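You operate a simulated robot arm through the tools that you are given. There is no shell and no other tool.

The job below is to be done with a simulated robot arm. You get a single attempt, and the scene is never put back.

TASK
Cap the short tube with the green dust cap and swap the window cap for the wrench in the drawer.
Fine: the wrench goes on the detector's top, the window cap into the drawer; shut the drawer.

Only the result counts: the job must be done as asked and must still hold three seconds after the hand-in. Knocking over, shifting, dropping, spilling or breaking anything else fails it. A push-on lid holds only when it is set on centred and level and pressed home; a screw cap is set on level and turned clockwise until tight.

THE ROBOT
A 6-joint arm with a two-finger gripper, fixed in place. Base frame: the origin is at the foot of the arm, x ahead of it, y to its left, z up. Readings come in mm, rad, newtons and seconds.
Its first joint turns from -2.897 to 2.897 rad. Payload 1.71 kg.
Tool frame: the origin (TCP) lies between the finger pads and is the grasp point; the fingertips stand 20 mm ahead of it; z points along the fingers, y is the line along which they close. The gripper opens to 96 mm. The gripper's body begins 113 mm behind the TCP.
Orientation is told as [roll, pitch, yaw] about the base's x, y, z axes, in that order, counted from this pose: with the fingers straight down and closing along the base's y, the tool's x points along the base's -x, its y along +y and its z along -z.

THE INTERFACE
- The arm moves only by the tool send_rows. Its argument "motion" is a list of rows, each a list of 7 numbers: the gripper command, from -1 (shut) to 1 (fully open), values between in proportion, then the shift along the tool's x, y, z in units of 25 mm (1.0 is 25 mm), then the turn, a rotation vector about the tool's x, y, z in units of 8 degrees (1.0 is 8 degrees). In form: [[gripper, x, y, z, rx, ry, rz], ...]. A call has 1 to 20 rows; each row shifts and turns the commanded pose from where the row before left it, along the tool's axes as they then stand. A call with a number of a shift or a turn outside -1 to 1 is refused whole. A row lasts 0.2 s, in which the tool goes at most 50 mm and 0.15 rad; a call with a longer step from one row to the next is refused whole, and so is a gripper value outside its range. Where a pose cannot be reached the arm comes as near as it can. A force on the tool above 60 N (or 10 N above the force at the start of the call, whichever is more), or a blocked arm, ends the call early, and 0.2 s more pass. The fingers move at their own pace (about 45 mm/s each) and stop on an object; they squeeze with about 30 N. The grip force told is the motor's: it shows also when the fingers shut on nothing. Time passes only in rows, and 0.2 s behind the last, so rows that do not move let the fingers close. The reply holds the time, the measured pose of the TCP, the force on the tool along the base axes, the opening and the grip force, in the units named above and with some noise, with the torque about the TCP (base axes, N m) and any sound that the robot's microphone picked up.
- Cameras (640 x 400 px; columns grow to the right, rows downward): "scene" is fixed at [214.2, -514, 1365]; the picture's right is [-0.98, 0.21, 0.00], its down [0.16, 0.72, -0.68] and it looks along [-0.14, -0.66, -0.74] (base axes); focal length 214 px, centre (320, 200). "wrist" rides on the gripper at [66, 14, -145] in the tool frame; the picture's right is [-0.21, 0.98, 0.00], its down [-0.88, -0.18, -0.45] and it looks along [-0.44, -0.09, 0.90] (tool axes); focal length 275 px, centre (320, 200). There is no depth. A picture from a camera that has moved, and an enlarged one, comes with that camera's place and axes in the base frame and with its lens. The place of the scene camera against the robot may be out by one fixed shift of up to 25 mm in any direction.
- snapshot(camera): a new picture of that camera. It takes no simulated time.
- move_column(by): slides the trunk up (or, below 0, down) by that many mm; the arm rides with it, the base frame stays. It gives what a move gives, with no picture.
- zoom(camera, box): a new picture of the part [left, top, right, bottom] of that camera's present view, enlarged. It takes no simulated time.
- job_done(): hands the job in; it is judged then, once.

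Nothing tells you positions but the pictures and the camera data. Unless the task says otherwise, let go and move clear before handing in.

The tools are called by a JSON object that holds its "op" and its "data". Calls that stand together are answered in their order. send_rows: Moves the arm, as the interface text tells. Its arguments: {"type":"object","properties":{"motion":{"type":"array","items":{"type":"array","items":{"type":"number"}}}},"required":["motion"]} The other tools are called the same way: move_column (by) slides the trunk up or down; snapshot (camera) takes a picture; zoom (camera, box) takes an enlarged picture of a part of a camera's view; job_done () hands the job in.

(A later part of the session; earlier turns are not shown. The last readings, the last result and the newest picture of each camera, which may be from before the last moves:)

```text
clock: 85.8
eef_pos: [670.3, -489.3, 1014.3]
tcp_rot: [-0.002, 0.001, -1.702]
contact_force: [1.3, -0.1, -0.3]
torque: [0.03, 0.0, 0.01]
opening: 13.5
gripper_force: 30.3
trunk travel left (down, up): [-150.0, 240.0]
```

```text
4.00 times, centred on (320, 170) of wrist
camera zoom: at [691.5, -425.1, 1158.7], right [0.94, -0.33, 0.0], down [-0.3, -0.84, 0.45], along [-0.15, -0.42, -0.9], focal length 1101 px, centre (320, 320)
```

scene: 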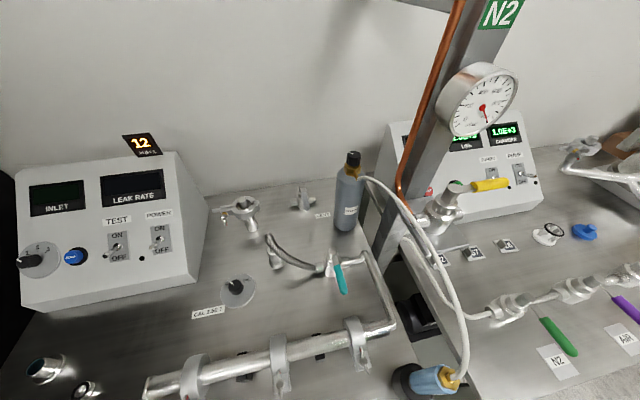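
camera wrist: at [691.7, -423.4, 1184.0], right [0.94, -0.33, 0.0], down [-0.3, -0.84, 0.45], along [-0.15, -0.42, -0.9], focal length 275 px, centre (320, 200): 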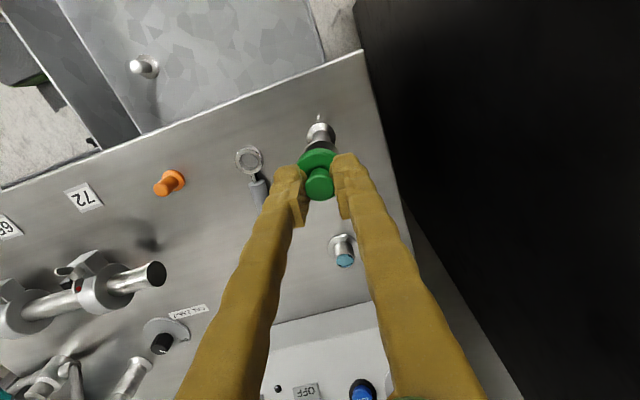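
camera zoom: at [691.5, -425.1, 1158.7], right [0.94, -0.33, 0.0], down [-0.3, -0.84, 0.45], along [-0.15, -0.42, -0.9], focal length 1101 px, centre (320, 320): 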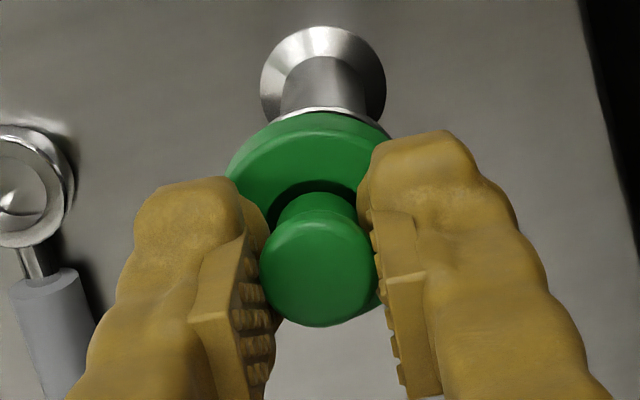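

Residual offset ~0.8 mm lateral and ~0.6 mm outward. One more small correction and re-check.

{"op": "send_rows", "data": {"motion": [[-1, -0.04, 0.032, 0, 0, 0, 0], [-1, 0, 0, 0, 0, 0, 0], [-1, 0, 0, 0, 0, 0, 0], [-1, 0, 0, 0, 0, 0, 0]]}}

{"op": "zoom", "data": {"camera": "wrist", "box": [295, 120, 345, 170]}}

{"op": "zoom", "data": {"camera": "wrist", "box": [270, 120, 370, 220]}}

```text
clock: 86.8
eef_pos: [671.0, -490.0, 1013.8]
tcp_rot: [0.0, 0.001, -1.704]
contact_force: [0.3, -0.2, -0.8]
torque: [-0.03, -0.01, -0.02]
opening: 13.7
gripper_force: 29.6
trunk travel left (down, up): [-150.0, 240.0]
```

```text
8.00 times, centred on (320, 145) of wrist
camera zoom: at [692.2, -426.3, 1158.6], right [0.94, -0.33, 0.0], down [-0.3, -0.84, 0.45], along [-0.15, -0.42, -0.9], focal length 2202 px, centre (320, 640)
```

zoom: 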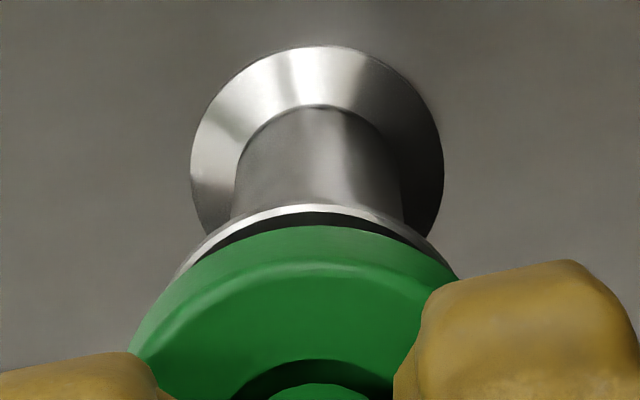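

```text
4.00 times, centred on (320, 170) of wrist
camera zoom: at [692.2, -426.3, 1158.6], right [0.94, -0.33, 0.0], down [-0.3, -0.84, 0.45], along [-0.15, -0.42, -0.9], focal length 1101 px, centre (320, 320)
```

zoom: 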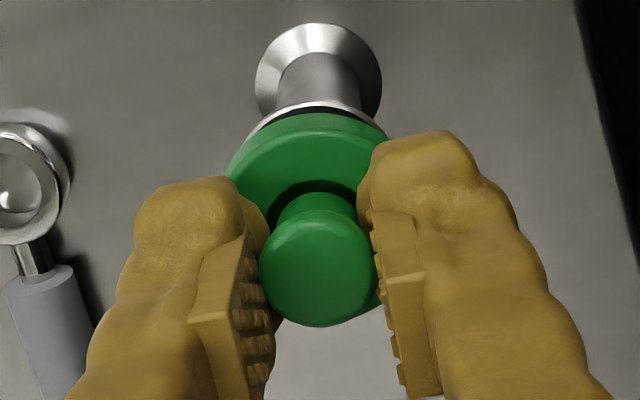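

Now centred (lateral ≈0, outward within ±0.5 mm). Lowering to contact in small steps.

{"op": "send_rows", "data": {"motion": [[-1, 0, 0, 0.12, 0, 0, 0], [-1, 0, 0, 0.12, 0, 0, 0], [-1, 0, 0, 0.08, 0, 0, 0], [-1, 0, 0, 0.04, 0, 0, 0], [-1, 0, 0, 0, 0, 0, 0]]}}

{"op": "zoom", "data": {"camera": "wrist", "box": [270, 120, 370, 220]}}

```text
clock: 88.0
eef_pos: [671.6, -490.8, 1005.1]
tcp_rot: [-0.002, 0.0, -1.703]
contact_force: [-0.5, 0.5, -0.1]
torque: [-0.01, 0.0, -0.03]
opening: 13.7
gripper_force: 30.0
trunk travel left (down, up): [-150.0, 240.0]
```

```text
4.00 times, centred on (320, 170) of wrist
camera zoom: at [692.4, -426.6, 1149.6], right [0.94, -0.33, 0.0], down [-0.3, -0.84, 0.45], along [-0.15, -0.42, -0.9], focal length 1101 px, centre (320, 320)
```

zoom: 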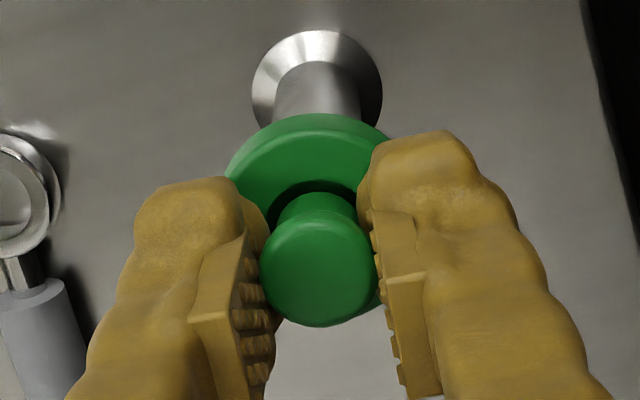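

{"op": "zoom", "data": {"camera": "wrist", "box": [295, 120, 345, 170]}}

```text
8.00 times, centred on (320, 145) of wrist
camera zoom: at [692.4, -426.6, 1149.6], right [0.94, -0.33, 0.0], down [-0.3, -0.84, 0.45], along [-0.15, -0.42, -0.9], focal length 2202 px, centre (320, 640)
```

zoom: 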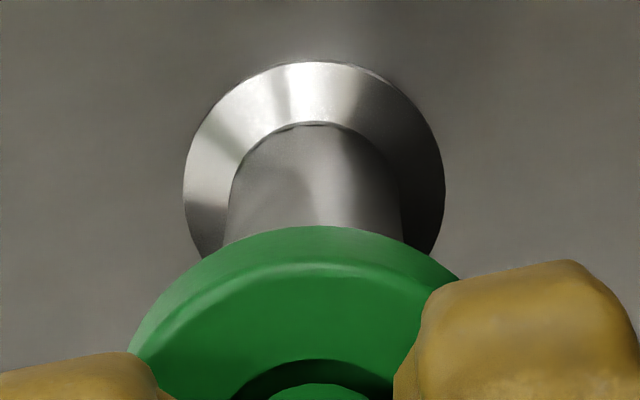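

Offsets are now below 0.7 mm. Tiny trim and continue down 1 mm at a time.

{"op": "send_rows", "data": {"motion": [[-1, 0.016, -0.012, 0.04, 0, 0, 0], [-1, 0, 0, 0.04, 0, 0, 0], [-1, 0, 0, 0.04, 0, 0, 0], [-1, 0, 0, 0, 0, 0, 0]]}}

```text
clock: 89.0
eef_pos: [670.9, -490.8, 1001.7]
tcp_rot: [-0.001, -0.001, -1.705]
contact_force: [-0.1, -0.1, -0.2]
torque: [0.0, -0.01, 0.01]
opening: 13.6
gripper_force: 30.0
trunk travel left (down, up): [-150.0, 240.0]
```

{"op": "send_rows", "data": {"motion": [[-1, 0, 0, 0.04, 0, 0, 0], [-1, 0, 0, 0.04, 0, 0, 0], [-1, 0, 0, 0, 0, 0, 0]]}}

{"op": "zoom", "data": {"camera": "wrist", "box": [295, 120, 345, 170]}}

```text
clock: 89.8
eef_pos: [670.7, -490.7, 1000.1]
tcp_rot: [-0.002, 0.001, -1.704]
contact_force: [0.4, -0.2, 0.6]
torque: [0.0, 0.02, 0.02]
opening: 13.6
gripper_force: 29.8
trunk travel left (down, up): [-150.0, 240.0]
```

```text
8.00 times, centred on (320, 145) of wrist
camera zoom: at [692.6, -426.2, 1145.0], right [0.94, -0.33, 0.0], down [-0.3, -0.84, 0.45], along [-0.15, -0.42, -0.9], focal length 2202 px, centre (320, 640)
```

zoom: 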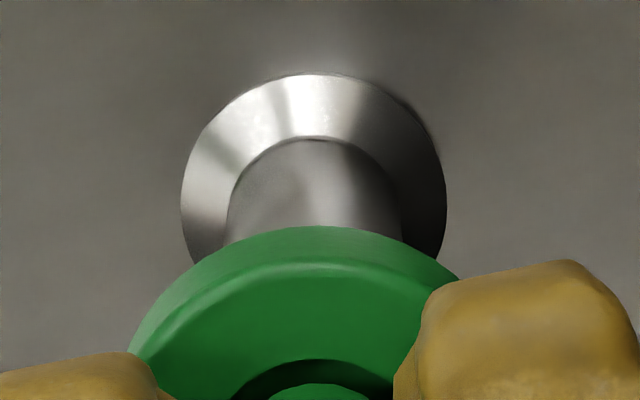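

{"op": "send_rows", "data": {"motion": [[-1, 0.004, -0.016, 0.03, 0, 0, 0], [-1, 0, 0, 0.04, 0, 0, 0], [-1, 0, 0, 0, 0, 0, 0]]}}

```text
clock: 90.6
eef_pos: [670.6, -489.4, 999.0]
tcp_rot: [-0.001, 0.003, -1.702]
contact_force: [0.0, 0.0, 0.4]
torque: [0.0, 0.04, 0.01]
opening: 13.8
gripper_force: 29.4
trunk travel left (down, up): [-150.0, 240.0]
```

{"op": "send_rows", "data": {"motion": [[-1, 0, 0, 0.04, 0, 0, 0], [-1, 0, 0, 0.04, 0, 0, 0], [-1, 0, 0, 0, 0, 0, 0]]}}

{"op": "zoom", "data": {"camera": "wrist", "box": [295, 120, 345, 170]}}

```text
clock: 91.4
eef_pos: [670.0, -490.1, 996.7]
tcp_rot: [-0.002, -0.001, -1.705]
contact_force: [0.4, -0.1, -0.1]
torque: [0.04, 0.05, 0.01]
opening: 13.8
gripper_force: 30.1
trunk travel left (down, up): [-150.0, 240.0]
```

```text
8.00 times, centred on (320, 145) of wrist
camera zoom: at [692.1, -426.2, 1140.9], right [0.94, -0.33, 0.0], down [-0.3, -0.84, 0.45], along [-0.15, -0.42, -0.9], focal length 2202 px, centre (320, 640)
```

zoom: 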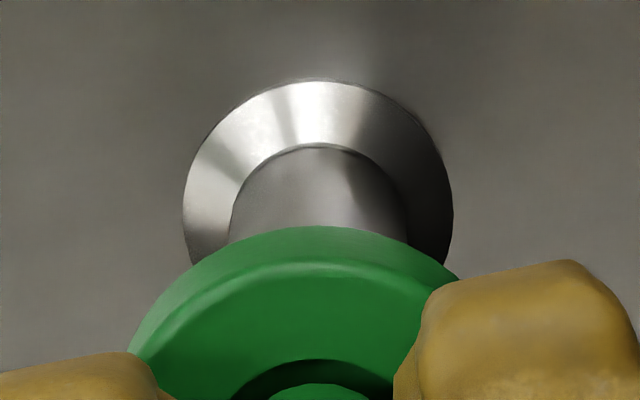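

No contact yet, alignment good. Continuing down.

{"op": "send_rows", "data": {"motion": [[-1, 0, 0, 0.04, 0, 0, 0], [-1, 0, 0, 0.04, 0, 0, 0], [-1, 0, 0, 0, 0, 0, 0]]}}

```text
clock: 92.2
eef_pos: [669.9, -490.0, 995.4]
tcp_rot: [-0.002, 0.0, -1.704]
contact_force: [-1.1, -0.5, 1.8]
torque: [0.0, 0.02, 0.0]
opening: 13.7
gripper_force: 29.6
trunk travel left (down, up): [-150.0, 240.0]
```

{"op": "send_rows", "data": {"motion": [[-1, 0, 0, 0.03, 0, 0, 0], [-1, 0, 0, 0.03, 0, 0, 0], [-1, 0, 0, 0, 0, 0, 0]]}}

{"op": "zoom", "data": {"camera": "wrist", "box": [295, 120, 345, 170]}}

```text
clock: 93.0
eef_pos: [669.3, -489.9, 993.8]
tcp_rot: [-0.001, -0.002, -1.705]
contact_force: [4.7, -1.5, 25.7]
torque: [-0.07, -0.05, 0.0]
opening: 13.5
gripper_force: 29.9
trunk travel left (down, up): [-150.0, 240.0]
```

```text
8.00 times, centred on (320, 145) of wrist
camera zoom: at [691.1, -425.4, 1138.5], right [0.94, -0.33, 0.0], down [-0.3, -0.84, 0.45], along [-0.15, -0.42, -0.9], focal length 2202 px, centre (320, 640)
```

zoom: 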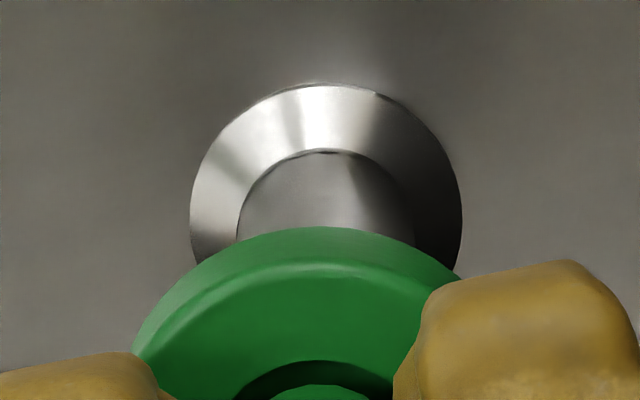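

Contact with 26 N: the skirt is around the flange. Pressing home in small steps while watching the force.

{"op": "send_rows", "data": {"motion": [[-1, 0, 0.02, 0.02, 0, 0, 0], [-1, 0, 0, 0.02, 0, 0, 0], [-1, 0, 0, 0, 0, 0, 0]]}}

{"op": "zoom", "data": {"camera": "wrist", "box": [295, 120, 345, 170]}}

```text
clock: 93.8
eef_pos: [669.9, -489.9, 993.8]
tcp_rot: [-0.003, -0.001, -1.702]
contact_force: [1.5, -1.9, 32.9]
torque: [-0.07, -0.05, 0.01]
opening: 13.4
gripper_force: 30.2
trunk travel left (down, up): [-150.0, 240.0]
```

```text
8.00 times, centred on (320, 145) of wrist
camera zoom: at [691.3, -425.4, 1137.7], right [0.94, -0.33, 0.0], down [-0.3, -0.84, 0.45], along [-0.15, -0.42, -0.89], focal length 2202 px, centre (320, 640)
```

zoom: 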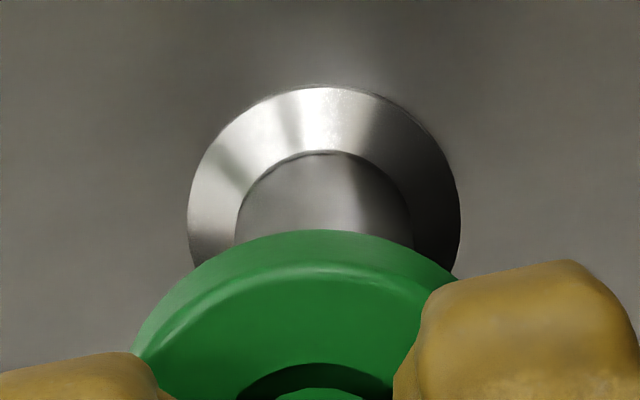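

{"op": "send_rows", "data": {"motion": [[-1, 0, 0, 0.04, 0, 0, 0], [-1, 0, 0, 0.04, 0, 0, 0], [-1, 0, 0, 0, 0, 0, 0]]}}

{"op": "zoom", "data": {"camera": "wrist", "box": [270, 120, 370, 220]}}

```text
clock: 94.7
eef_pos: [653.3, -490.6, 1000.7]
tcp_rot: [0.014, 0.003, -1.704]
contact_force: [-0.2, 0.2, -0.5]
torque: [0.02, -0.14, 0.01]
opening: 13.6
gripper_force: 29.8
trunk travel left (down, up): [-150.0, 240.0]
stopped in row 3: the force on the tool passed its limit at 61 N (the readings are from after the stop); the commanded pose is now the measured one
```

```text
4.00 times, centred on (320, 170) of wrist
camera zoom: at [673.1, -425.7, 1145.6], right [0.94, -0.33, 0.01], down [-0.31, -0.84, 0.44], along [-0.14, -0.42, -0.9], focal length 1101 px, centre (320, 320)
```

zoom: 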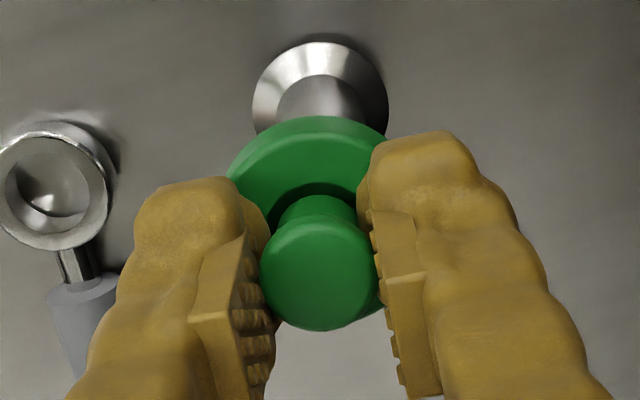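

The press hit the force limit and the tool jumped sideways and up — the tube seems to have come along with the cap. Looking carefully before doing anything.

{"op": "snapshot", "data": {"camera": "wrist"}}

{"op": "zoom", "data": {"camera": "wrist", "box": [295, 120, 345, 170]}}

{"op": "snapshot", "data": {"camera": "scene"}}

```text
taken
camera wrist: at [673.1, -425.7, 1145.6], right [0.94, -0.33, 0.01], down [-0.31, -0.84, 0.44], along [-0.14, -0.42, -0.9], focal length 275 px, centre (320, 200)
```

wrist: 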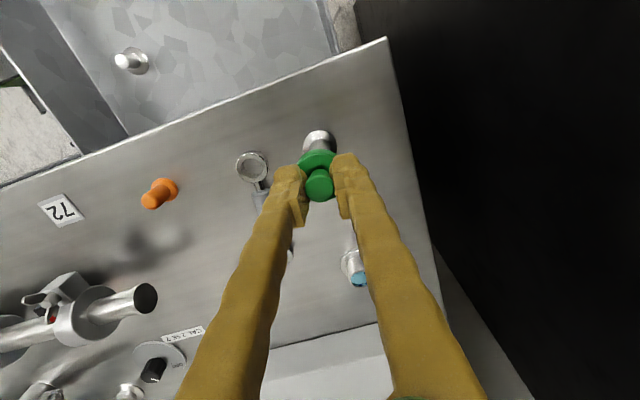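

```text
8.00 times, centred on (320, 145) of wrist
camera zoom: at [673.1, -425.7, 1145.6], right [0.94, -0.33, 0.01], down [-0.31, -0.84, 0.44], along [-0.14, -0.42, -0.9], focal length 2202 px, centre (320, 640)
```

zoom: 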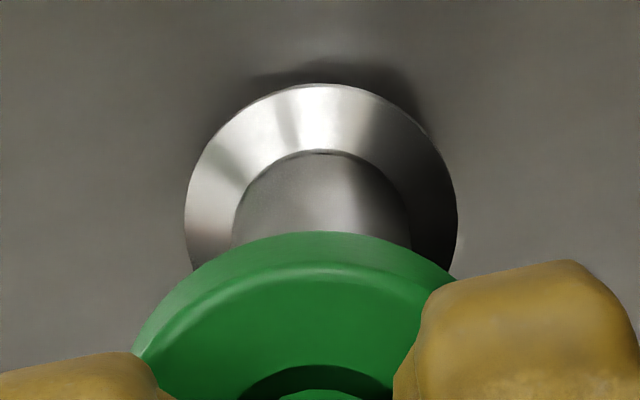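

```text
taken
```

scene: 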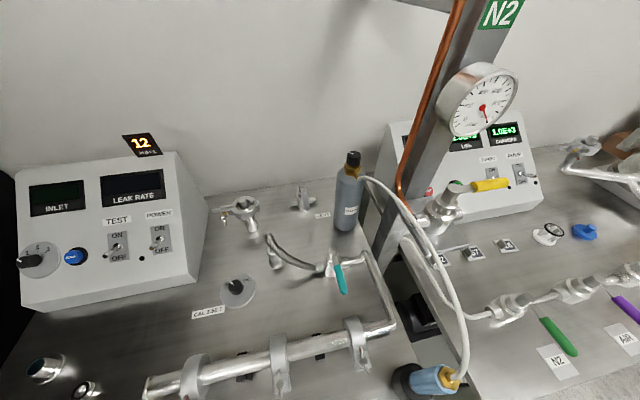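

The tube is hanging from the cap about 7 mm above the surface — so the cap is holding on it. I'll straighten the small tilt, carry it back to its original spot (≈670, −490) and set it down gently.

{"op": "send_rows", "data": {"motion": [[-1, 0, 0, -0.1, -0.0133, -0.0994, 0], [-1, 0, 0, 0, 0, 0, 0], [-1, 0.033, 0.22, 0, 0, 0, 0], [-1, 0.033, 0.22, 0, 0, 0, 0], [-1, 0.033, 0.22, 0, 0, 0, 0], [-1, 0, 0, 0, 0, 0, 0], [-1, 0, 0, 0, 0, 0, 0]]}}

{"op": "snapshot", "data": {"camera": "wrist"}}

{"op": "zoom", "data": {"camera": "wrist", "box": [270, 120, 370, 220]}}

```text
clock: 96.3
eef_pos: [671.9, -490.2, 1001.7]
tcp_rot: [0.013, -0.011, -1.702]
contact_force: [-0.1, 0.7, -0.6]
torque: [0.0, 0.0, -0.03]
opening: 13.6
gripper_force: 30.2
trunk travel left (down, up): [-150.0, 240.0]
```

```text
taken
camera wrist: at [692.4, -423.7, 1146.1], right [0.94, -0.33, 0.02], down [-0.3, -0.84, 0.45], along [-0.14, -0.43, -0.89], focal length 275 px, centre (320, 200)
```

wrist: 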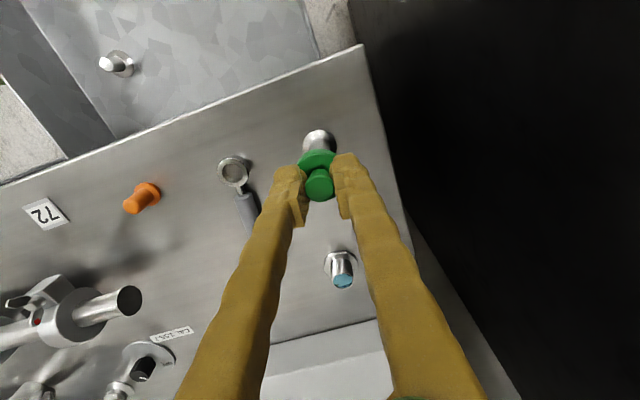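

```text
4.00 times, centred on (320, 170) of wrist
camera zoom: at [692.4, -423.7, 1146.1], right [0.94, -0.33, 0.02], down [-0.3, -0.84, 0.45], along [-0.14, -0.43, -0.89], focal length 1101 px, centre (320, 320)
```

zoom: 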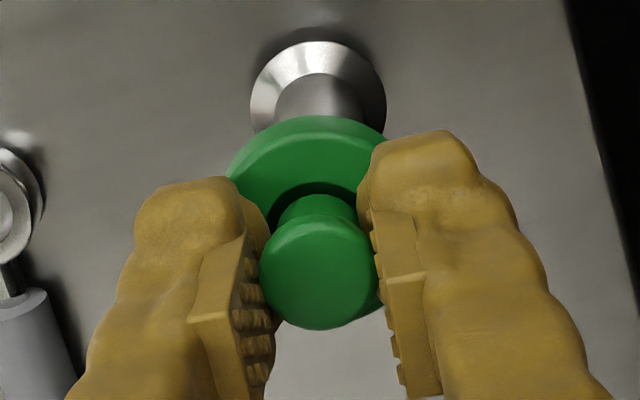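

The roll/pitch are about the tool's own axes; correcting both properly now.

{"op": "send_rows", "data": {"motion": [[-1, 0, 0, 0, 0.093, 0.079, 0], [-1, 0, 0, 0, 0, 0, 0], [-1, 0, 0, 0, 0, 0, 0]]}}

{"op": "send_rows", "data": {"motion": [[-1, 0, 0, 0, 0, 0, 0]]}}

{"op": "send_rows", "data": {"motion": [[-1, 0, 0, 0, 0, 0, 0]]}}

{"op": "zoom", "data": {"camera": "wrist", "box": [295, 120, 345, 170]}}

```text
clock: 97.1
eef_pos: [672.6, -491.0, 1002.5]
tcp_rot: [0.001, -0.001, -1.704]
contact_force: [0.4, 0.9, -0.7]
torque: [0.0, -0.02, 0.01]
opening: 13.6
gripper_force: 29.7
trunk travel left (down, up): [-150.0, 240.0]
```

```text
clock: 97.5
eef_pos: [672.6, -490.2, 1002.5]
tcp_rot: [0.002, -0.002, -1.704]
contact_force: [0.1, -0.7, -0.8]
torque: [0.02, -0.03, -0.02]
opening: 13.6
gripper_force: 30.0
trunk travel left (down, up): [-150.0, 240.0]
```

```text
clock: 97.9
eef_pos: [673.3, -490.2, 1001.6]
tcp_rot: [0.002, -0.002, -1.704]
contact_force: [0.5, 0.3, -2.0]
torque: [0.02, 0.0, 0.0]
opening: 13.7
gripper_force: 29.7
trunk travel left (down, up): [-150.0, 240.0]
```

```text
8.00 times, centred on (320, 145) of wrist
camera zoom: at [694.2, -425.7, 1146.7], right [0.94, -0.33, 0.0], down [-0.3, -0.84, 0.45], along [-0.15, -0.42, -0.89], focal length 2202 px, centre (320, 640)
```

zoom: 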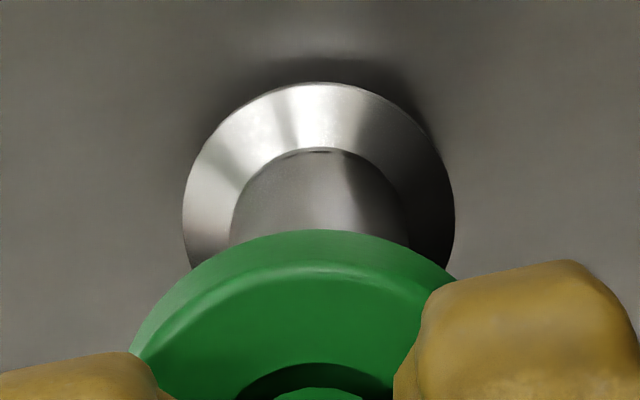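

Level again. Shifting −2.3 mm in x and lowering the tube back onto the surface.

{"op": "send_rows", "data": {"motion": [[-1, -0.012, -0.091, 0, 0, 0, 0], [-1, 0, 0, 0, 0, 0, 0], [-1, 0, 0, 0.1, 0, 0, 0], [-1, 0, 0, 0.08, 0, 0, 0], [-1, 0, 0, 0.04, 0, 0, 0], [-1, 0, 0, 0, 0, 0, 0], [-1, 0, 0, 0, 0, 0, 0]]}}

{"op": "zoom", "data": {"camera": "wrist", "box": [295, 120, 345, 170]}}

```text
clock: 99.5
eef_pos: [670.4, -491.4, 996.2]
tcp_rot: [0.001, -0.002, -1.705]
contact_force: [0.1, 0.3, -2.4]
torque: [0.0, -0.03, 0.02]
opening: 13.9
gripper_force: 29.7
trunk travel left (down, up): [-150.0, 240.0]
```

```text
8.00 times, centred on (320, 145) of wrist
camera zoom: at [691.7, -426.3, 1141.4], right [0.94, -0.33, 0.0], down [-0.3, -0.84, 0.45], along [-0.15, -0.42, -0.89], focal length 2202 px, centre (320, 640)
```

zoom: 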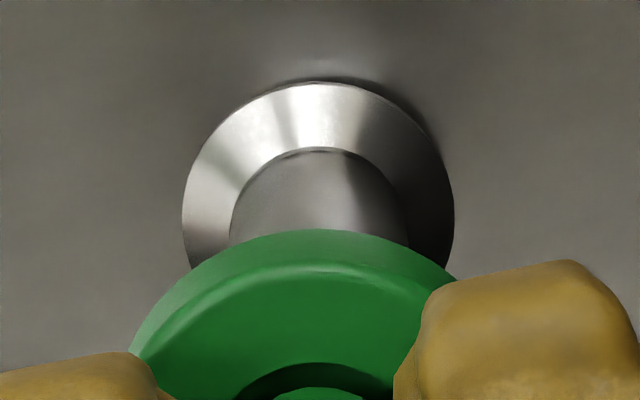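

{"op": "send_rows", "data": {"motion": [[-1, 0, 0, 0.04, 0, 0, 0], [-1, 0, 0, 0.03, 0, 0, 0], [-1, 0, 0, 0, 0, 0, 0]]}}

```text
clock: 100.3
eef_pos: [670.9, -491.1, 994.1]
tcp_rot: [0.002, -0.004, -1.704]
contact_force: [0.4, 0.4, -0.9]
torque: [0.0, 0.0, 0.0]
opening: 13.7
gripper_force: 30.1
trunk travel left (down, up): [-150.0, 240.0]
```

{"op": "send_rows", "data": {"motion": [[-1, 0, 0, 0.03, 0, 0, 0], [-1, 0, 0, 0.02, 0, 0, 0], [-1, 0, 0, 0, 0, 0, 0]]}}

{"op": "zoom", "data": {"camera": "wrist", "box": [295, 120, 345, 170]}}

```text
clock: 101.1
eef_pos: [671.3, -490.9, 993.7]
tcp_rot: [0.002, -0.001, -1.704]
contact_force: [1.0, 0.7, 1.1]
torque: [-0.03, -0.01, 0.01]
opening: 13.6
gripper_force: 29.9
trunk travel left (down, up): [-150.0, 240.0]
```

```text
8.00 times, centred on (320, 145) of wrist
camera zoom: at [692.2, -425.9, 1138.4], right [0.94, -0.33, 0.0], down [-0.3, -0.84, 0.45], along [-0.15, -0.42, -0.89], focal length 2202 px, centre (320, 640)
```

zoom: 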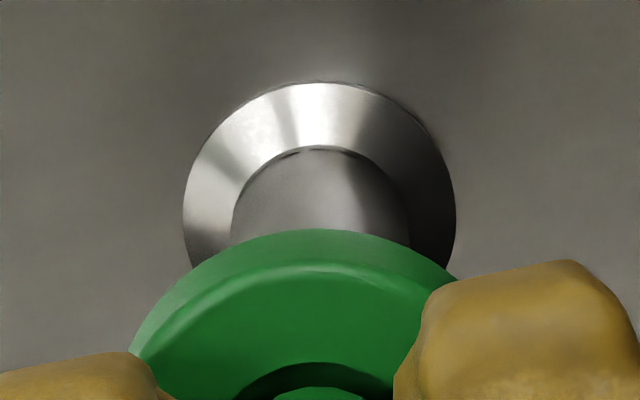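

Touching the surface again. Adding a little pressure to make sure it stands flat, then I'll release and inspect.

{"op": "send_rows", "data": {"motion": [[-1, 0, 0, 0.02, 0, 0, 0], [-1, 0, 0, 0.02, 0, 0, 0], [-1, 0, 0, 0, 0, 0, 0]]}}

```text
clock: 101.9
eef_pos: [671.0, -490.7, 992.4]
tcp_rot: [0.001, -0.002, -1.703]
contact_force: [2.3, -0.9, 12.7]
torque: [0.0, -0.08, -0.03]
opening: 13.7
gripper_force: 30.1
trunk travel left (down, up): [-150.0, 240.0]
```

{"op": "send_rows", "data": {"motion": [[-1, 0, 0, -0.02, 0, 0, 0], [-1, 0, 0, 0, 0, 0, 0], [-0.6, 0, 0, 0, 0, 0, 0], [-0.3, 0, 0, 0, 0, 0, 0], [-0.06, 0, 0, 0, 0, 0, 0], [-0.06, 0, 0, 0, 0, 0, 0]]}}

{"op": "zoom", "data": {"camera": "wrist", "box": [270, 120, 370, 220]}}

```text
clock: 103.3
eef_pos: [671.2, -489.4, 993.6]
tcp_rot: [0.002, -0.001, -1.704]
contact_force: [1.6, -0.3, 0.0]
torque: [0.02, -0.01, 0.06]
opening: 44.9
gripper_force: 0.0
trunk travel left (down, up): [-150.0, 240.0]
```

```text
4.00 times, centred on (320, 170) of wrist
camera zoom: at [692.1, -425.7, 1137.6], right [0.94, -0.33, 0.0], down [-0.3, -0.84, 0.45], along [-0.15, -0.42, -0.89], focal length 1101 px, centre (320, 320)
```

zoom: 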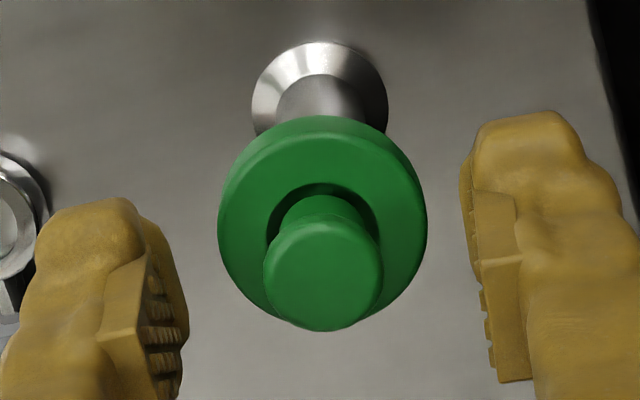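

The cap is on and the tube stands. I'll rise clear and back off toward +y to see the cap from the side.

{"op": "send_rows", "data": {"motion": [[-0.06, 0, 0, -0.3, 0, 0, 0], [-0.06, 0, 0, -0.6, 0, 0, 0], [-0.06, 0, 0, -1, 0, 0, 0], [-0.06, 0, 0, -1, 0, 0, 0], [-0.06, 0, 0, 0, 0, 0, 0], [-0.06, 0.891, -0.235, 0, 0, 0, 0], [-0.06, 0.891, -0.235, 0, 0, 0, 0], [-0.06, 0.891, -0.235, 0, 0, 0, 0], [-0.06, 0.891, -0.235, 0, 0, 0, 0], [-0.06, 0.891, -0.235, 0, 0, 0, 0], [-0.06, 0.891, -0.235, 0, 0, 0, 0], [-0.06, 0.891, -0.235, 0, 0, 0, 0], [-0.06, 0, 0, 1, 0, 0, 0], [-0.06, 0, 0, 1, 0, 0, 0], [-0.06, 0, 0, 1, 0, 0, 0], [-0.06, 0, 0, 1, 0, 0, 0], [-0.06, 0, 0, 0, 0, 0, 0]]}}

{"op": "snapshot", "data": {"camera": "wrist"}}

```text
clock: 106.9
eef_pos: [649.4, -329.3, 963.4]
tcp_rot: [0.003, -0.001, -1.703]
contact_force: [-0.7, -0.6, 0.1]
torque: [-0.02, 0.02, 0.03]
opening: 45.0
gripper_force: 0.1
trunk travel left (down, up): [-150.0, 240.0]
```

```text
taken
camera wrist: at [671.1, -265.9, 1109.2], right [0.94, -0.33, 0.0], down [-0.3, -0.84, 0.45], along [-0.15, -0.42, -0.89], focal length 275 px, centre (320, 200)
```

wrist: 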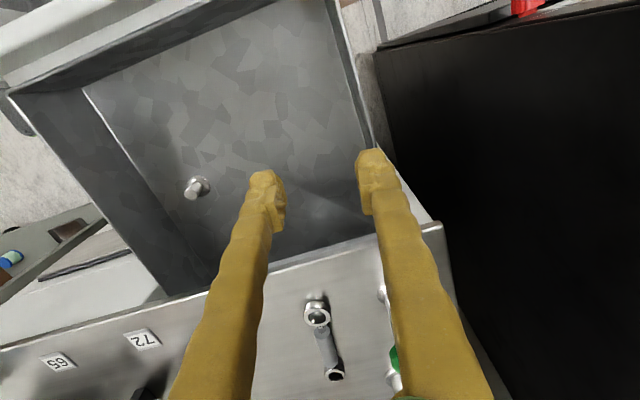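

{"op": "send_rows", "data": {"motion": [[-0.06, 0, 0.9, 0, 0, 0, 0], [-0.06, 0, 0.9, 0, 0, 0, 0], [-0.06, 0, 0, 0, 0, 0, 0]]}}

{"op": "zoom", "data": {"camera": "wrist", "box": [260, 270, 400, 400]}}

```text
clock: 107.7
eef_pos: [695.7, -335.2, 963.3]
tcp_rot: [0.0, -0.002, -1.704]
contact_force: [0.2, -0.1, -0.3]
torque: [0.0, 0.03, 0.05]
opening: 45.1
gripper_force: 0.0
trunk travel left (down, up): [-150.0, 240.0]
```

```text
3.08 times, centred on (330, 335) of wrist
camera zoom: at [716.9, -271.5, 1108.3], right [0.94, -0.33, 0.0], down [-0.3, -0.84, 0.45], along [-0.15, -0.42, -0.89], focal length 847 px, centre (289, -215)
```

zoom: 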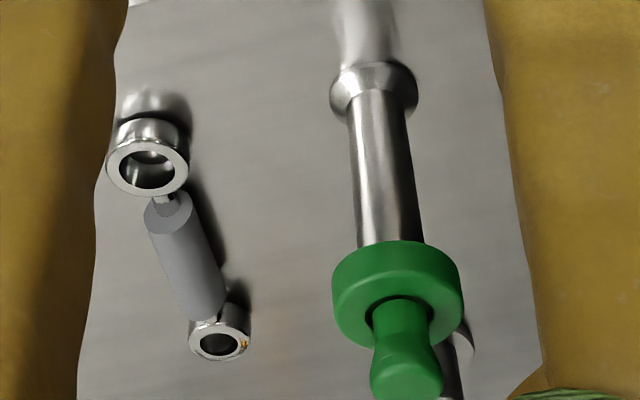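

{"op": "zoom", "data": {"camera": "wrist", "box": [325, 335, 375, 375]}}

```text
10.00 times, centred on (350, 355) of wrist
camera zoom: at [716.9, -271.5, 1108.3], right [0.94, -0.33, 0.0], down [-0.3, -0.84, 0.45], along [-0.15, -0.42, -0.89], focal length 2753 px, centre (20, -1350)
```

zoom: 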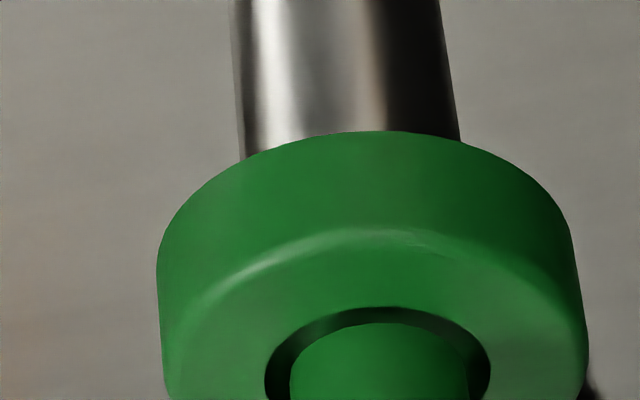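

The skirt fully covers the flange, centred and level with the tube axis; the cap held the tube's weight too. Now for the window cap: rising and moving over it.

{"op": "send_rows", "data": {"motion": [[-0.06, 0, 0, -0.96, 0, 0, 0], [-0.06, 0, 0, -0.96, 0, 0, 0], [-0.06, 0, 0, -0.96, 0, 0, 0], [-0.06, 0, 0, -0.96, 0, 0, 0], [-0.06, 0, 0, -0.96, 0, 0, 0], [-0.06, -0.985, -0.025, 0, 0, 0, 0], [-0.06, -0.985, -0.025, 0, 0, 0, 0], [-0.06, -0.985, -0.025, 0, 0, 0, 0], [-0.06, -0.985, -0.025, 0, 0, 0, 0], [-0.06, -0.985, -0.025, 0, 0, 0, 0], [-0.06, -0.985, -0.025, 0, 0, 0, 0], [-0.06, -0.985, -0.025, 0, 0, 0, 0], [-0.06, -0.985, -0.025, 0, 0, 0, 0], [-0.06, -0.985, -0.025, 0, 0, 0, 0], [-0.06, -0.985, -0.025, 0, 0, 0, 0], [-0.06, -0.985, -0.025, 0, 0, 0, 0], [-0.06, -0.985, -0.025, 0, 0, 0, 0], [-0.06, 0, 0, 0, 0, 0, 0]]}}

{"op": "snapshot", "data": {"camera": "wrist"}}

{"op": "zoom", "data": {"camera": "wrist", "box": [270, 110, 370, 210]}}

{"op": "snapshot", "data": {"camera": "scene"}}

```text
clock: 111.5
eef_pos: [650.1, -627.7, 1085.3]
tcp_rot: [0.002, -0.001, -1.703]
contact_force: [0.3, -0.3, -0.9]
torque: [0.03, 0.03, 0.03]
opening: 44.8
gripper_force: 0.0
trunk travel left (down, up): [-150.0, 240.0]
```

```text
taken
camera wrist: at [671.5, -562.5, 1230.5], right [0.94, -0.33, 0.0], down [-0.3, -0.84, 0.45], along [-0.15, -0.42, -0.9], focal length 275 px, centre (320, 200)
```

wrist: 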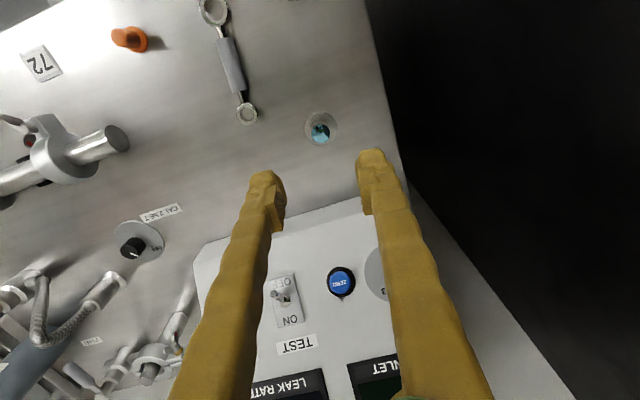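

```text
4.00 times, centred on (320, 160) of wrist
camera zoom: at [671.5, -562.5, 1230.5], right [0.94, -0.33, 0.0], down [-0.3, -0.84, 0.45], along [-0.15, -0.42, -0.9], focal length 1101 px, centre (320, 360)
```

zoom: 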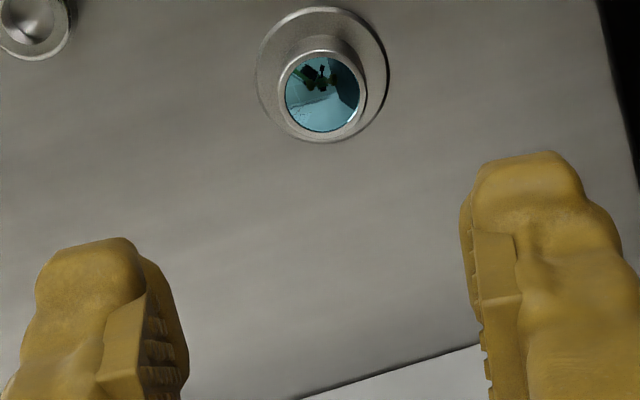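

```text
taken
```

scene: 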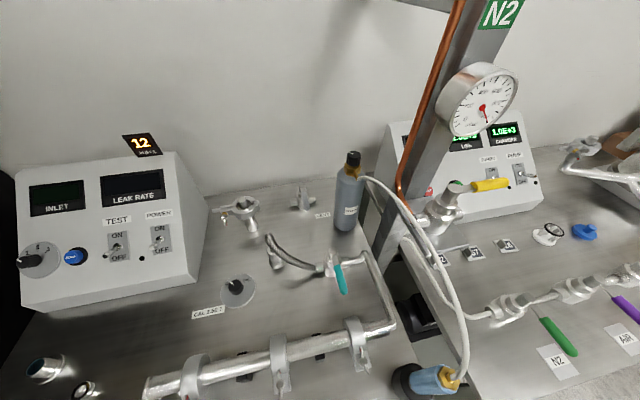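

Window cap: flange Ø40, stub Ø24, top ≈ z 928, centre 1.8 mm farther out than the TCP. Correcting and descending.

{"op": "send_rows", "data": {"motion": [[-0.06, -0.0754, 0.0086, 0.7, 0, 0, 0], [-0.06, 0, 0, 0.9, 0, 0, 0], [-0.06, 0, 0, 0.9, 0, 0, 0], [-0.06, 0, 0, 0.9, 0, 0, 0], [-0.06, 0, 0, 0.9, 0, 0, 0], [-0.06, 0, 0, 0.9, 0, 0, 0], [-0.06, 0, 0, 0.4, 0, 0, 0], [-0.06, 0, 0, 0, 0, 0, 0]]}}

{"op": "zoom", "data": {"camera": "wrist", "box": [270, 120, 370, 220]}}

```text
clock: 113.3
eef_pos: [650.7, -630.1, 946.5]
tcp_rot: [0.004, -0.002, -1.703]
contact_force: [0.1, -0.6, 0.6]
torque: [0.01, 0.04, -0.01]
opening: 45.1
gripper_force: 0.0
trunk travel left (down, up): [-150.0, 240.0]
```

```text
4.00 times, centred on (320, 170) of wrist
camera zoom: at [670.5, -565.2, 1090.2], right [0.94, -0.33, 0.0], down [-0.3, -0.84, 0.45], along [-0.15, -0.42, -0.9], focal length 1101 px, centre (320, 320)
```

zoom: 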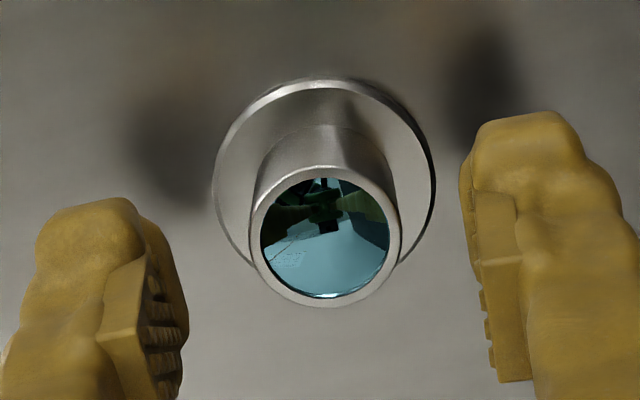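

Aligned. Lowering the last 16 mm and gripping the stub.

{"op": "send_rows", "data": {"motion": [[-0.06, 0.03, 0.03, 0.3, 0, 0, 0], [-0.06, 0, 0, 0.3, 0, 0, 0], [-0.06, 0, 0, 0, 0, 0, 0], [-0.3, 0, 0, 0, 0, 0, 0], [-1, 0, 0, 0, 0, 0, 0], [-1, 0, 0, 0, 0, 0, 0], [-1, 0, 0, 0, 0, 0, 0]]}}

{"op": "zoom", "data": {"camera": "wrist", "box": [270, 120, 370, 220]}}

```text
clock: 114.9
eef_pos: [650.3, -628.5, 929.4]
tcp_rot: [0.001, -0.001, -1.703]
contact_force: [-0.5, -0.4, -0.6]
torque: [0.02, -0.03, 0.02]
opening: 23.1
gripper_force: 30.0
trunk travel left (down, up): [-150.0, 240.0]
```

```text
4.00 times, centred on (320, 170) of wrist
camera zoom: at [671.6, -564.1, 1075.5], right [0.94, -0.33, 0.0], down [-0.3, -0.84, 0.45], along [-0.15, -0.42, -0.89], focal length 1101 px, centre (320, 320)
```

zoom: 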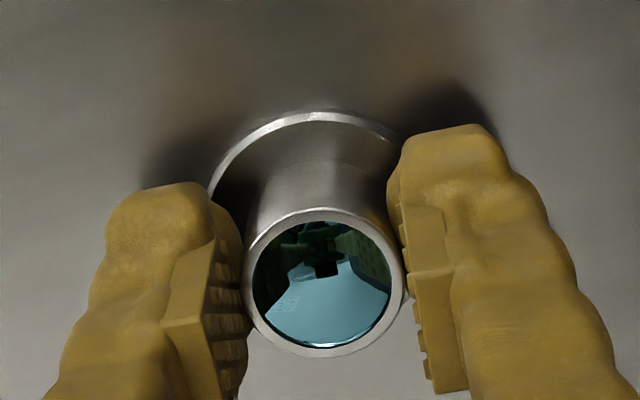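

Gripped (23 mm). Lifting high over the capped tube and carrying it to the drawer, around (620, −340).

{"op": "send_rows", "data": {"motion": [[-1, 0, 0, -0.2, 0, 0, 0], [-1, 0, 0, -0.5, 0, 0, 0], [-1, 0, 0, -0.8, 0, 0, 0], [-1, 0, 0, -1, 0, 0, 0], [-1, 0, 0, -1, 0, 0, 0], [-1, 0, 0, -1, 0, 0, 0], [-1, 0, 0, -0.9, 0, 0, 0], [-1, 0, 0, 0, 0, 0, 0]]}}

{"op": "send_rows", "data": {"motion": [[-1, 0.5, -0.12, 0, 0, 0, 0], [-1, 0.9, -0.217, 0, 0, 0, 0], [-1, 0.9, -0.217, 0, 0, 0, 0], [-1, 0.9, -0.217, 0, 0, 0, 0], [-1, 0.9, -0.217, 0, 0, 0, 0], [-1, 0.9, -0.217, 0, 0, 0, 0], [-1, 0.9, -0.217, 0, 0, 0, 0], [-1, 0.9, -0.217, 0, 0, 0, 0], [-1, 0.9, -0.217, 0, 0, 0, 0], [-1, 0.9, -0.217, 0, 0, 0, 0], [-1, 0.9, -0.217, 0, 0, 0, 0], [-1, 0.9, -0.217, 0, 0, 0, 0], [-1, 0.9, -0.217, 0, 0, 0, 0], [-1, 0, 0, 0, 0, 0, 0]]}}

{"op": "snapshot", "data": {"camera": "wrist"}}

```text
clock: 116.7
eef_pos: [650.9, -628.1, 1064.5]
tcp_rot: [0.001, -0.002, -1.703]
contact_force: [0.5, -0.3, -0.4]
torque: [-0.02, -0.04, 0.01]
opening: 23.0
gripper_force: 29.9
trunk travel left (down, up): [-150.0, 240.0]
```

```text
clock: 119.7
eef_pos: [619.8, -340.6, 1064.8]
tcp_rot: [0.002, -0.001, -1.703]
contact_force: [-0.2, 1.2, -0.2]
torque: [-0.02, -0.03, 0.0]
opening: 22.7
gripper_force: 29.9
trunk travel left (down, up): [-150.0, 240.0]
```

```text
taken
camera wrist: at [640.3, -275.3, 1210.2], right [0.94, -0.33, 0.0], down [-0.3, -0.84, 0.45], along [-0.15, -0.42, -0.89], focal length 275 px, centre (320, 200)
```

wrist: 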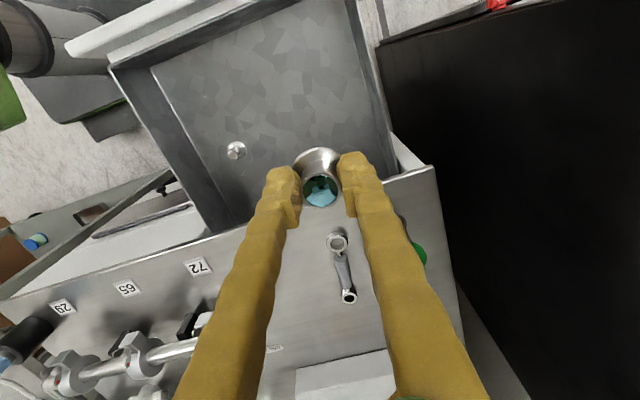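

Drawer area below is clear. Descending toward the drawer floor.

{"op": "send_rows", "data": {"motion": [[-1, 0, 0, 0.9, 0, 0, 0], [-1, 0, 0, 0.9, 0, 0, 0], [-1, 0, 0, 0.9, 0, 0, 0], [-1, 0, 0, 0.9, 0, 0, 0], [-1, 0, 0, 0.9, 0, 0, 0], [-1, 0, 0, 0.9, 0, 0, 0], [-1, 0, 0, 0.9, 0, 0, 0], [-1, 0, 0, 0.9, 0, 0, 0], [-1, 0, 0, 0.9, 0, 0, 0], [-1, 0, 0, 0.9, 0, 0, 0], [-1, 0, 0, 0.9, 0, 0, 0], [-1, 0, 0, 0.3, 0, 0, 0], [-1, 0, 0, 0, 0, 0, 0]]}}

{"op": "snapshot", "data": {"camera": "wrist"}}

```text
clock: 122.5
eef_pos: [621.1, -341.3, 809.2]
tcp_rot: [0.003, -0.003, -1.704]
contact_force: [0.5, -0.6, -0.5]
torque: [0.01, 0.02, 0.01]
opening: 22.8
gripper_force: 29.9
trunk travel left (down, up): [-150.0, 240.0]
```

```text
taken
camera wrist: at [641.8, -277.1, 954.2], right [0.94, -0.33, 0.0], down [-0.3, -0.84, 0.45], along [-0.15, -0.42, -0.89], focal length 275 px, centre (320, 200)
```

wrist: 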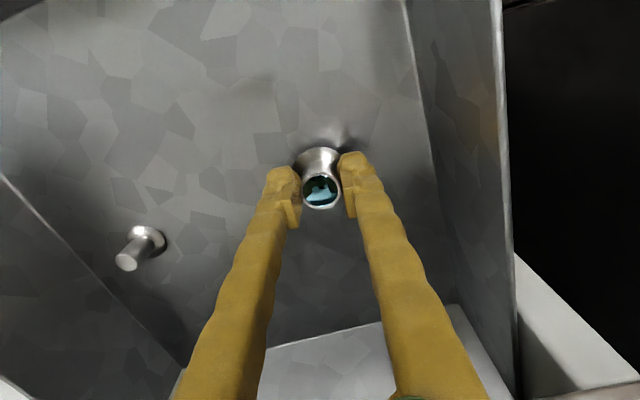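

{"op": "send_rows", "data": {"motion": [[-1, 0, 0, 0.1, 0, 0, 0], [-1, 0, 0, 0.08, 0, 0, 0], [-1, 0, 0, 0.04, 0, 0, 0], [-1, 0, 0, 0, 0, 0, 0]]}}

```text
clock: 123.5
eef_pos: [619.3, -342.2, 804.2]
tcp_rot: [0.002, -0.001, -1.703]
contact_force: [3.4, -1.5, 12.9]
torque: [-0.05, -0.05, -0.01]
opening: 22.8
gripper_force: 30.6
trunk travel left (down, up): [-150.0, 240.0]
```

Contact with the drawer floor (13 N). Easing off and releasing.

{"op": "send_rows", "data": {"motion": [[-1, 0, 0, -0.03, 0, 0, 0], [-1, 0, 0, 0, 0, 0, 0], [-0.4, 0, 0, 0, 0, 0, 0], [-0.2, 0, 0, 0, 0, 0, 0], [-0.1, 0, 0, 0, 0, 0, 0], [-0.1, 0, 0, -0.2, 0, 0, 0], [-0.1, 0, 0, -0.6, 0, 0, 0], [-0.1, 0, 0, -1, 0, 0, 0], [-0.1, 0, 0, -1, 0, 0, 0], [-0.1, 0, 0, -1, 0, 0, 0], [-0.1, 0, 0, -1, 0, 0, 0], [-0.1, 0, 0, -1, 0, 0, 0], [-0.1, 0, 0, -1, 0, 0, 0], [-0.1, 0, 0, -1, 0, 0, 0], [-0.1, 0, 0, 0, 0, 0, 0]]}}

{"op": "snapshot", "data": {"camera": "wrist"}}

```text
clock: 126.7
eef_pos: [619.3, -336.9, 999.5]
tcp_rot: [0.001, -0.002, -1.702]
contact_force: [-0.3, -0.1, 0.1]
torque: [0.03, -0.02, 0.02]
opening: 43.0
gripper_force: 0.1
trunk travel left (down, up): [-150.0, 240.0]
```

```text
taken
camera wrist: at [640.7, -272.6, 1144.5], right [0.94, -0.33, 0.0], down [-0.3, -0.84, 0.45], along [-0.15, -0.42, -0.89], focal length 275 px, centre (320, 200)
```

wrist: 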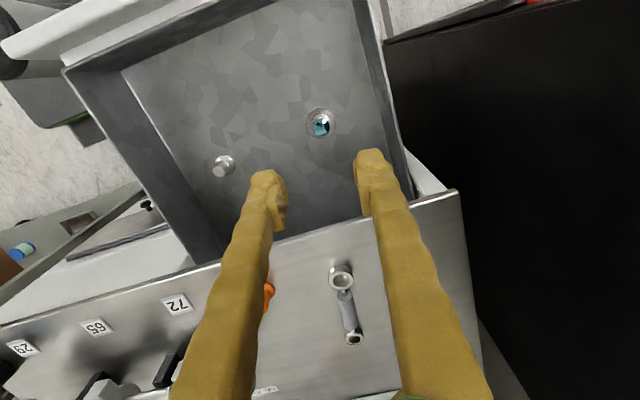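

Window cap stands upright in the drawer. Now I'll return to the drawer handle, rotating the gripper back to close along y.

{"op": "send_rows", "data": {"motion": [[-0.1, 0.945, -0.466, 0, 0, 0, 0], [-0.1, 0.945, -0.466, 0, 0, 0, 0], [-0.1, 0.945, -0.466, 0, 0, 0, 0], [-0.1, 0.945, -0.466, 0, 0, 0, 0], [-0.1, 0.945, -0.466, 0, 0, 0, 0], [-0.1, 0.945, -0.466, 0, 0, 0, 0], [-0.1, 0.945, -0.466, 0, 0, 0, 0], [-0.1, 0.945, -0.466, 0, 0, 0, 0], [-0.1, 0, 0, 0, 0, 0, 0]]}}

{"op": "send_rows", "data": {"motion": [[-0.4167, 0, 0, 0, 0, 0, -1], [-0.4167, 0, 0, 0, 0, 0, -1], [-0.4167, 0, 0, 0, 0, 0, -1], [-0.4167, 0, 0, 0, 0, 0, -1], [-0.4167, 0, 0, 0, 0, 0, -1], [-0.4167, 0, 0, 0, 0, 0, -1], [-0.4167, 0, 0, 0, 0, 0, -1], [-0.4167, 0, 0, 0, 0, 0, -1], [-0.4167, 0, 0, 0, 0, 0, -1], [-0.4167, 0, 0, 0, 0, 0, -1], [-0.4167, 0, 0, 0, 0, 0, -1], [-0.4167, 0, 0, 0, 0, 0, -1], [-0.4167, 0, 0, 0, 0, 0, -0.19], [-0.4167, 0, 0, 0, 0, 0, 0]]}}

{"op": "snapshot", "data": {"camera": "wrist"}}

```text
clock: 128.7
eef_pos: [552.6, -140.9, 1001.5]
tcp_rot: [0.002, -0.001, -1.703]
contact_force: [0.4, 0.2, 0.7]
torque: [-0.04, -0.04, 0.06]
opening: 43.0
gripper_force: 0.1
trunk travel left (down, up): [-150.0, 240.0]
```

```text
clock: 131.7
eef_pos: [552.2, -141.2, 999.2]
tcp_rot: [-0.001, 0.001, 0.0]
contact_force: [0.4, -0.2, 0.2]
torque: [0.03, 0.02, 0.0]
opening: 28.0
gripper_force: 0.0
trunk travel left (down, up): [-150.0, 240.0]
```

```text
taken
camera wrist: at [485.7, -125.3, 1144.1], right [0.21, 0.98, 0.0], down [0.88, -0.18, 0.45], along [0.44, -0.09, -0.9], focal length 275 px, centre (320, 200)
```

wrist: 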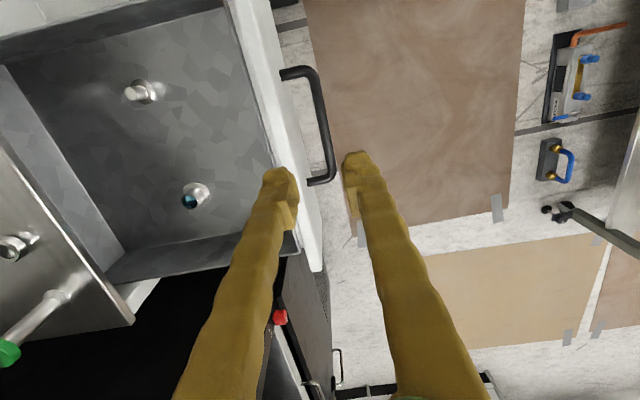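

{"op": "send_rows", "data": {"motion": [[-0.4167, 0, 0.176, 0.9, 0, 0, 0], [-0.4167, 0, 0, 0.9, 0, 0, 0], [-0.4167, 0, 0, 0.9, 0, 0, 0], [-0.4167, 0, 0, 0.9, 0, 0, 0], [-0.4167, 0, 0, 0.9, 0, 0, 0], [-0.4167, 0, 0, 0.7, 0, 0, 0], [-0.4167, 0, 0, 0, 0, 0, 0]]}}

{"op": "snapshot", "data": {"camera": "wrist"}}

```text
clock: 133.3
eef_pos: [552.2, -136.0, 869.9]
tcp_rot: [-0.004, 0.001, -0.002]
contact_force: [-0.2, 0.3, 0.2]
torque: [0.02, -0.01, 0.0]
opening: 27.9
gripper_force: 0.0
trunk travel left (down, up): [-150.0, 240.0]
```

```text
taken
camera wrist: at [485.8, -121.0, 1014.2], right [0.21, 0.98, 0.0], down [0.88, -0.18, 0.45], along [0.44, -0.09, -0.9], focal length 275 px, centre (320, 200)
```

wrist: 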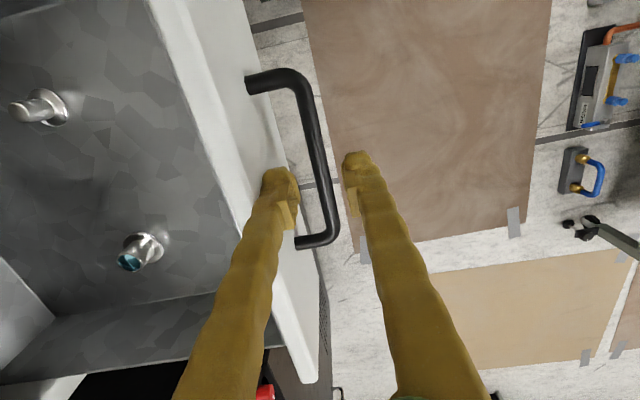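

Bar is between the fingers. Lowering, gripping and pushing the drawer shut smoothly, stopping a bit short first.

{"op": "send_rows", "data": {"motion": [[-0.4167, 0, 0, 0.6, 0, 0, 0], [-0.4167, 0, 0, 0.6, 0, 0, 0], [-0.4167, 0, 0, 0.56, 0, 0, 0], [-0.4167, 0, 0, 0, 0, 0, 0], [-1, 0, 0, 0, 0, 0, 0], [-1, 0, 0, 0, 0, 0, 0], [-1, 0, 0, 0, 0, 0, 0]]}}

{"op": "send_rows", "data": {"motion": [[-1, 0, -0.2, 0, 0, 0, 0], [-1, 0, -0.4, 0, 0, 0, 0], [-1, 0, -0.5, 0, 0, 0, 0], [-1, 0, -0.5, 0, 0, 0, 0], [-1, 0, -0.5, 0, 0, 0, 0], [-1, 0, -0.5, 0, 0, 0, 0], [-1, 0, -0.5, 0, 0, 0, 0], [-1, 0, -0.5, 0, 0, 0, 0], [-1, 0, -0.5, 0, 0, 0, 0], [-1, 0, -0.4, 0, 0, 0, 0], [-1, 0, -0.2, 0, 0, 0, 0], [-1, 0, 0, 0, 0, 0, 0]]}}

{"op": "snapshot", "data": {"camera": "wrist"}}

```text
clock: 134.9
eef_pos: [553.1, -137.4, 826.0]
tcp_rot: [-0.002, 0.001, -0.002]
contact_force: [-0.3, -0.9, -5.4]
torque: [0.0, -0.14, -0.21]
opening: 6.9
gripper_force: 34.7
trunk travel left (down, up): [-150.0, 240.0]
```

```text
clock: 137.5
eef_pos: [552.1, -255.2, 825.6]
tcp_rot: [-0.001, -0.001, -0.003]
contact_force: [-12.2, -0.2, -31.2]
torque: [0.01, 0.01, -0.24]
opening: 6.9
gripper_force: 35.5
trunk travel left (down, up): [-150.0, 240.0]
```

```text
taken
camera wrist: at [485.8, -239.4, 970.6], right [0.21, 0.98, 0.0], down [0.88, -0.19, 0.45], along [0.44, -0.09, -0.9], focal length 275 px, centre (320, 200)
```

wrist: 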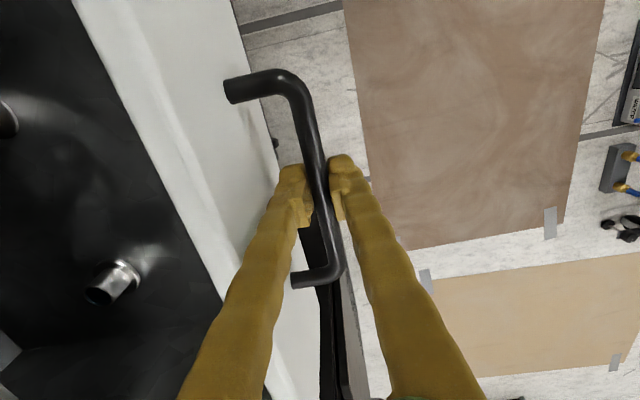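

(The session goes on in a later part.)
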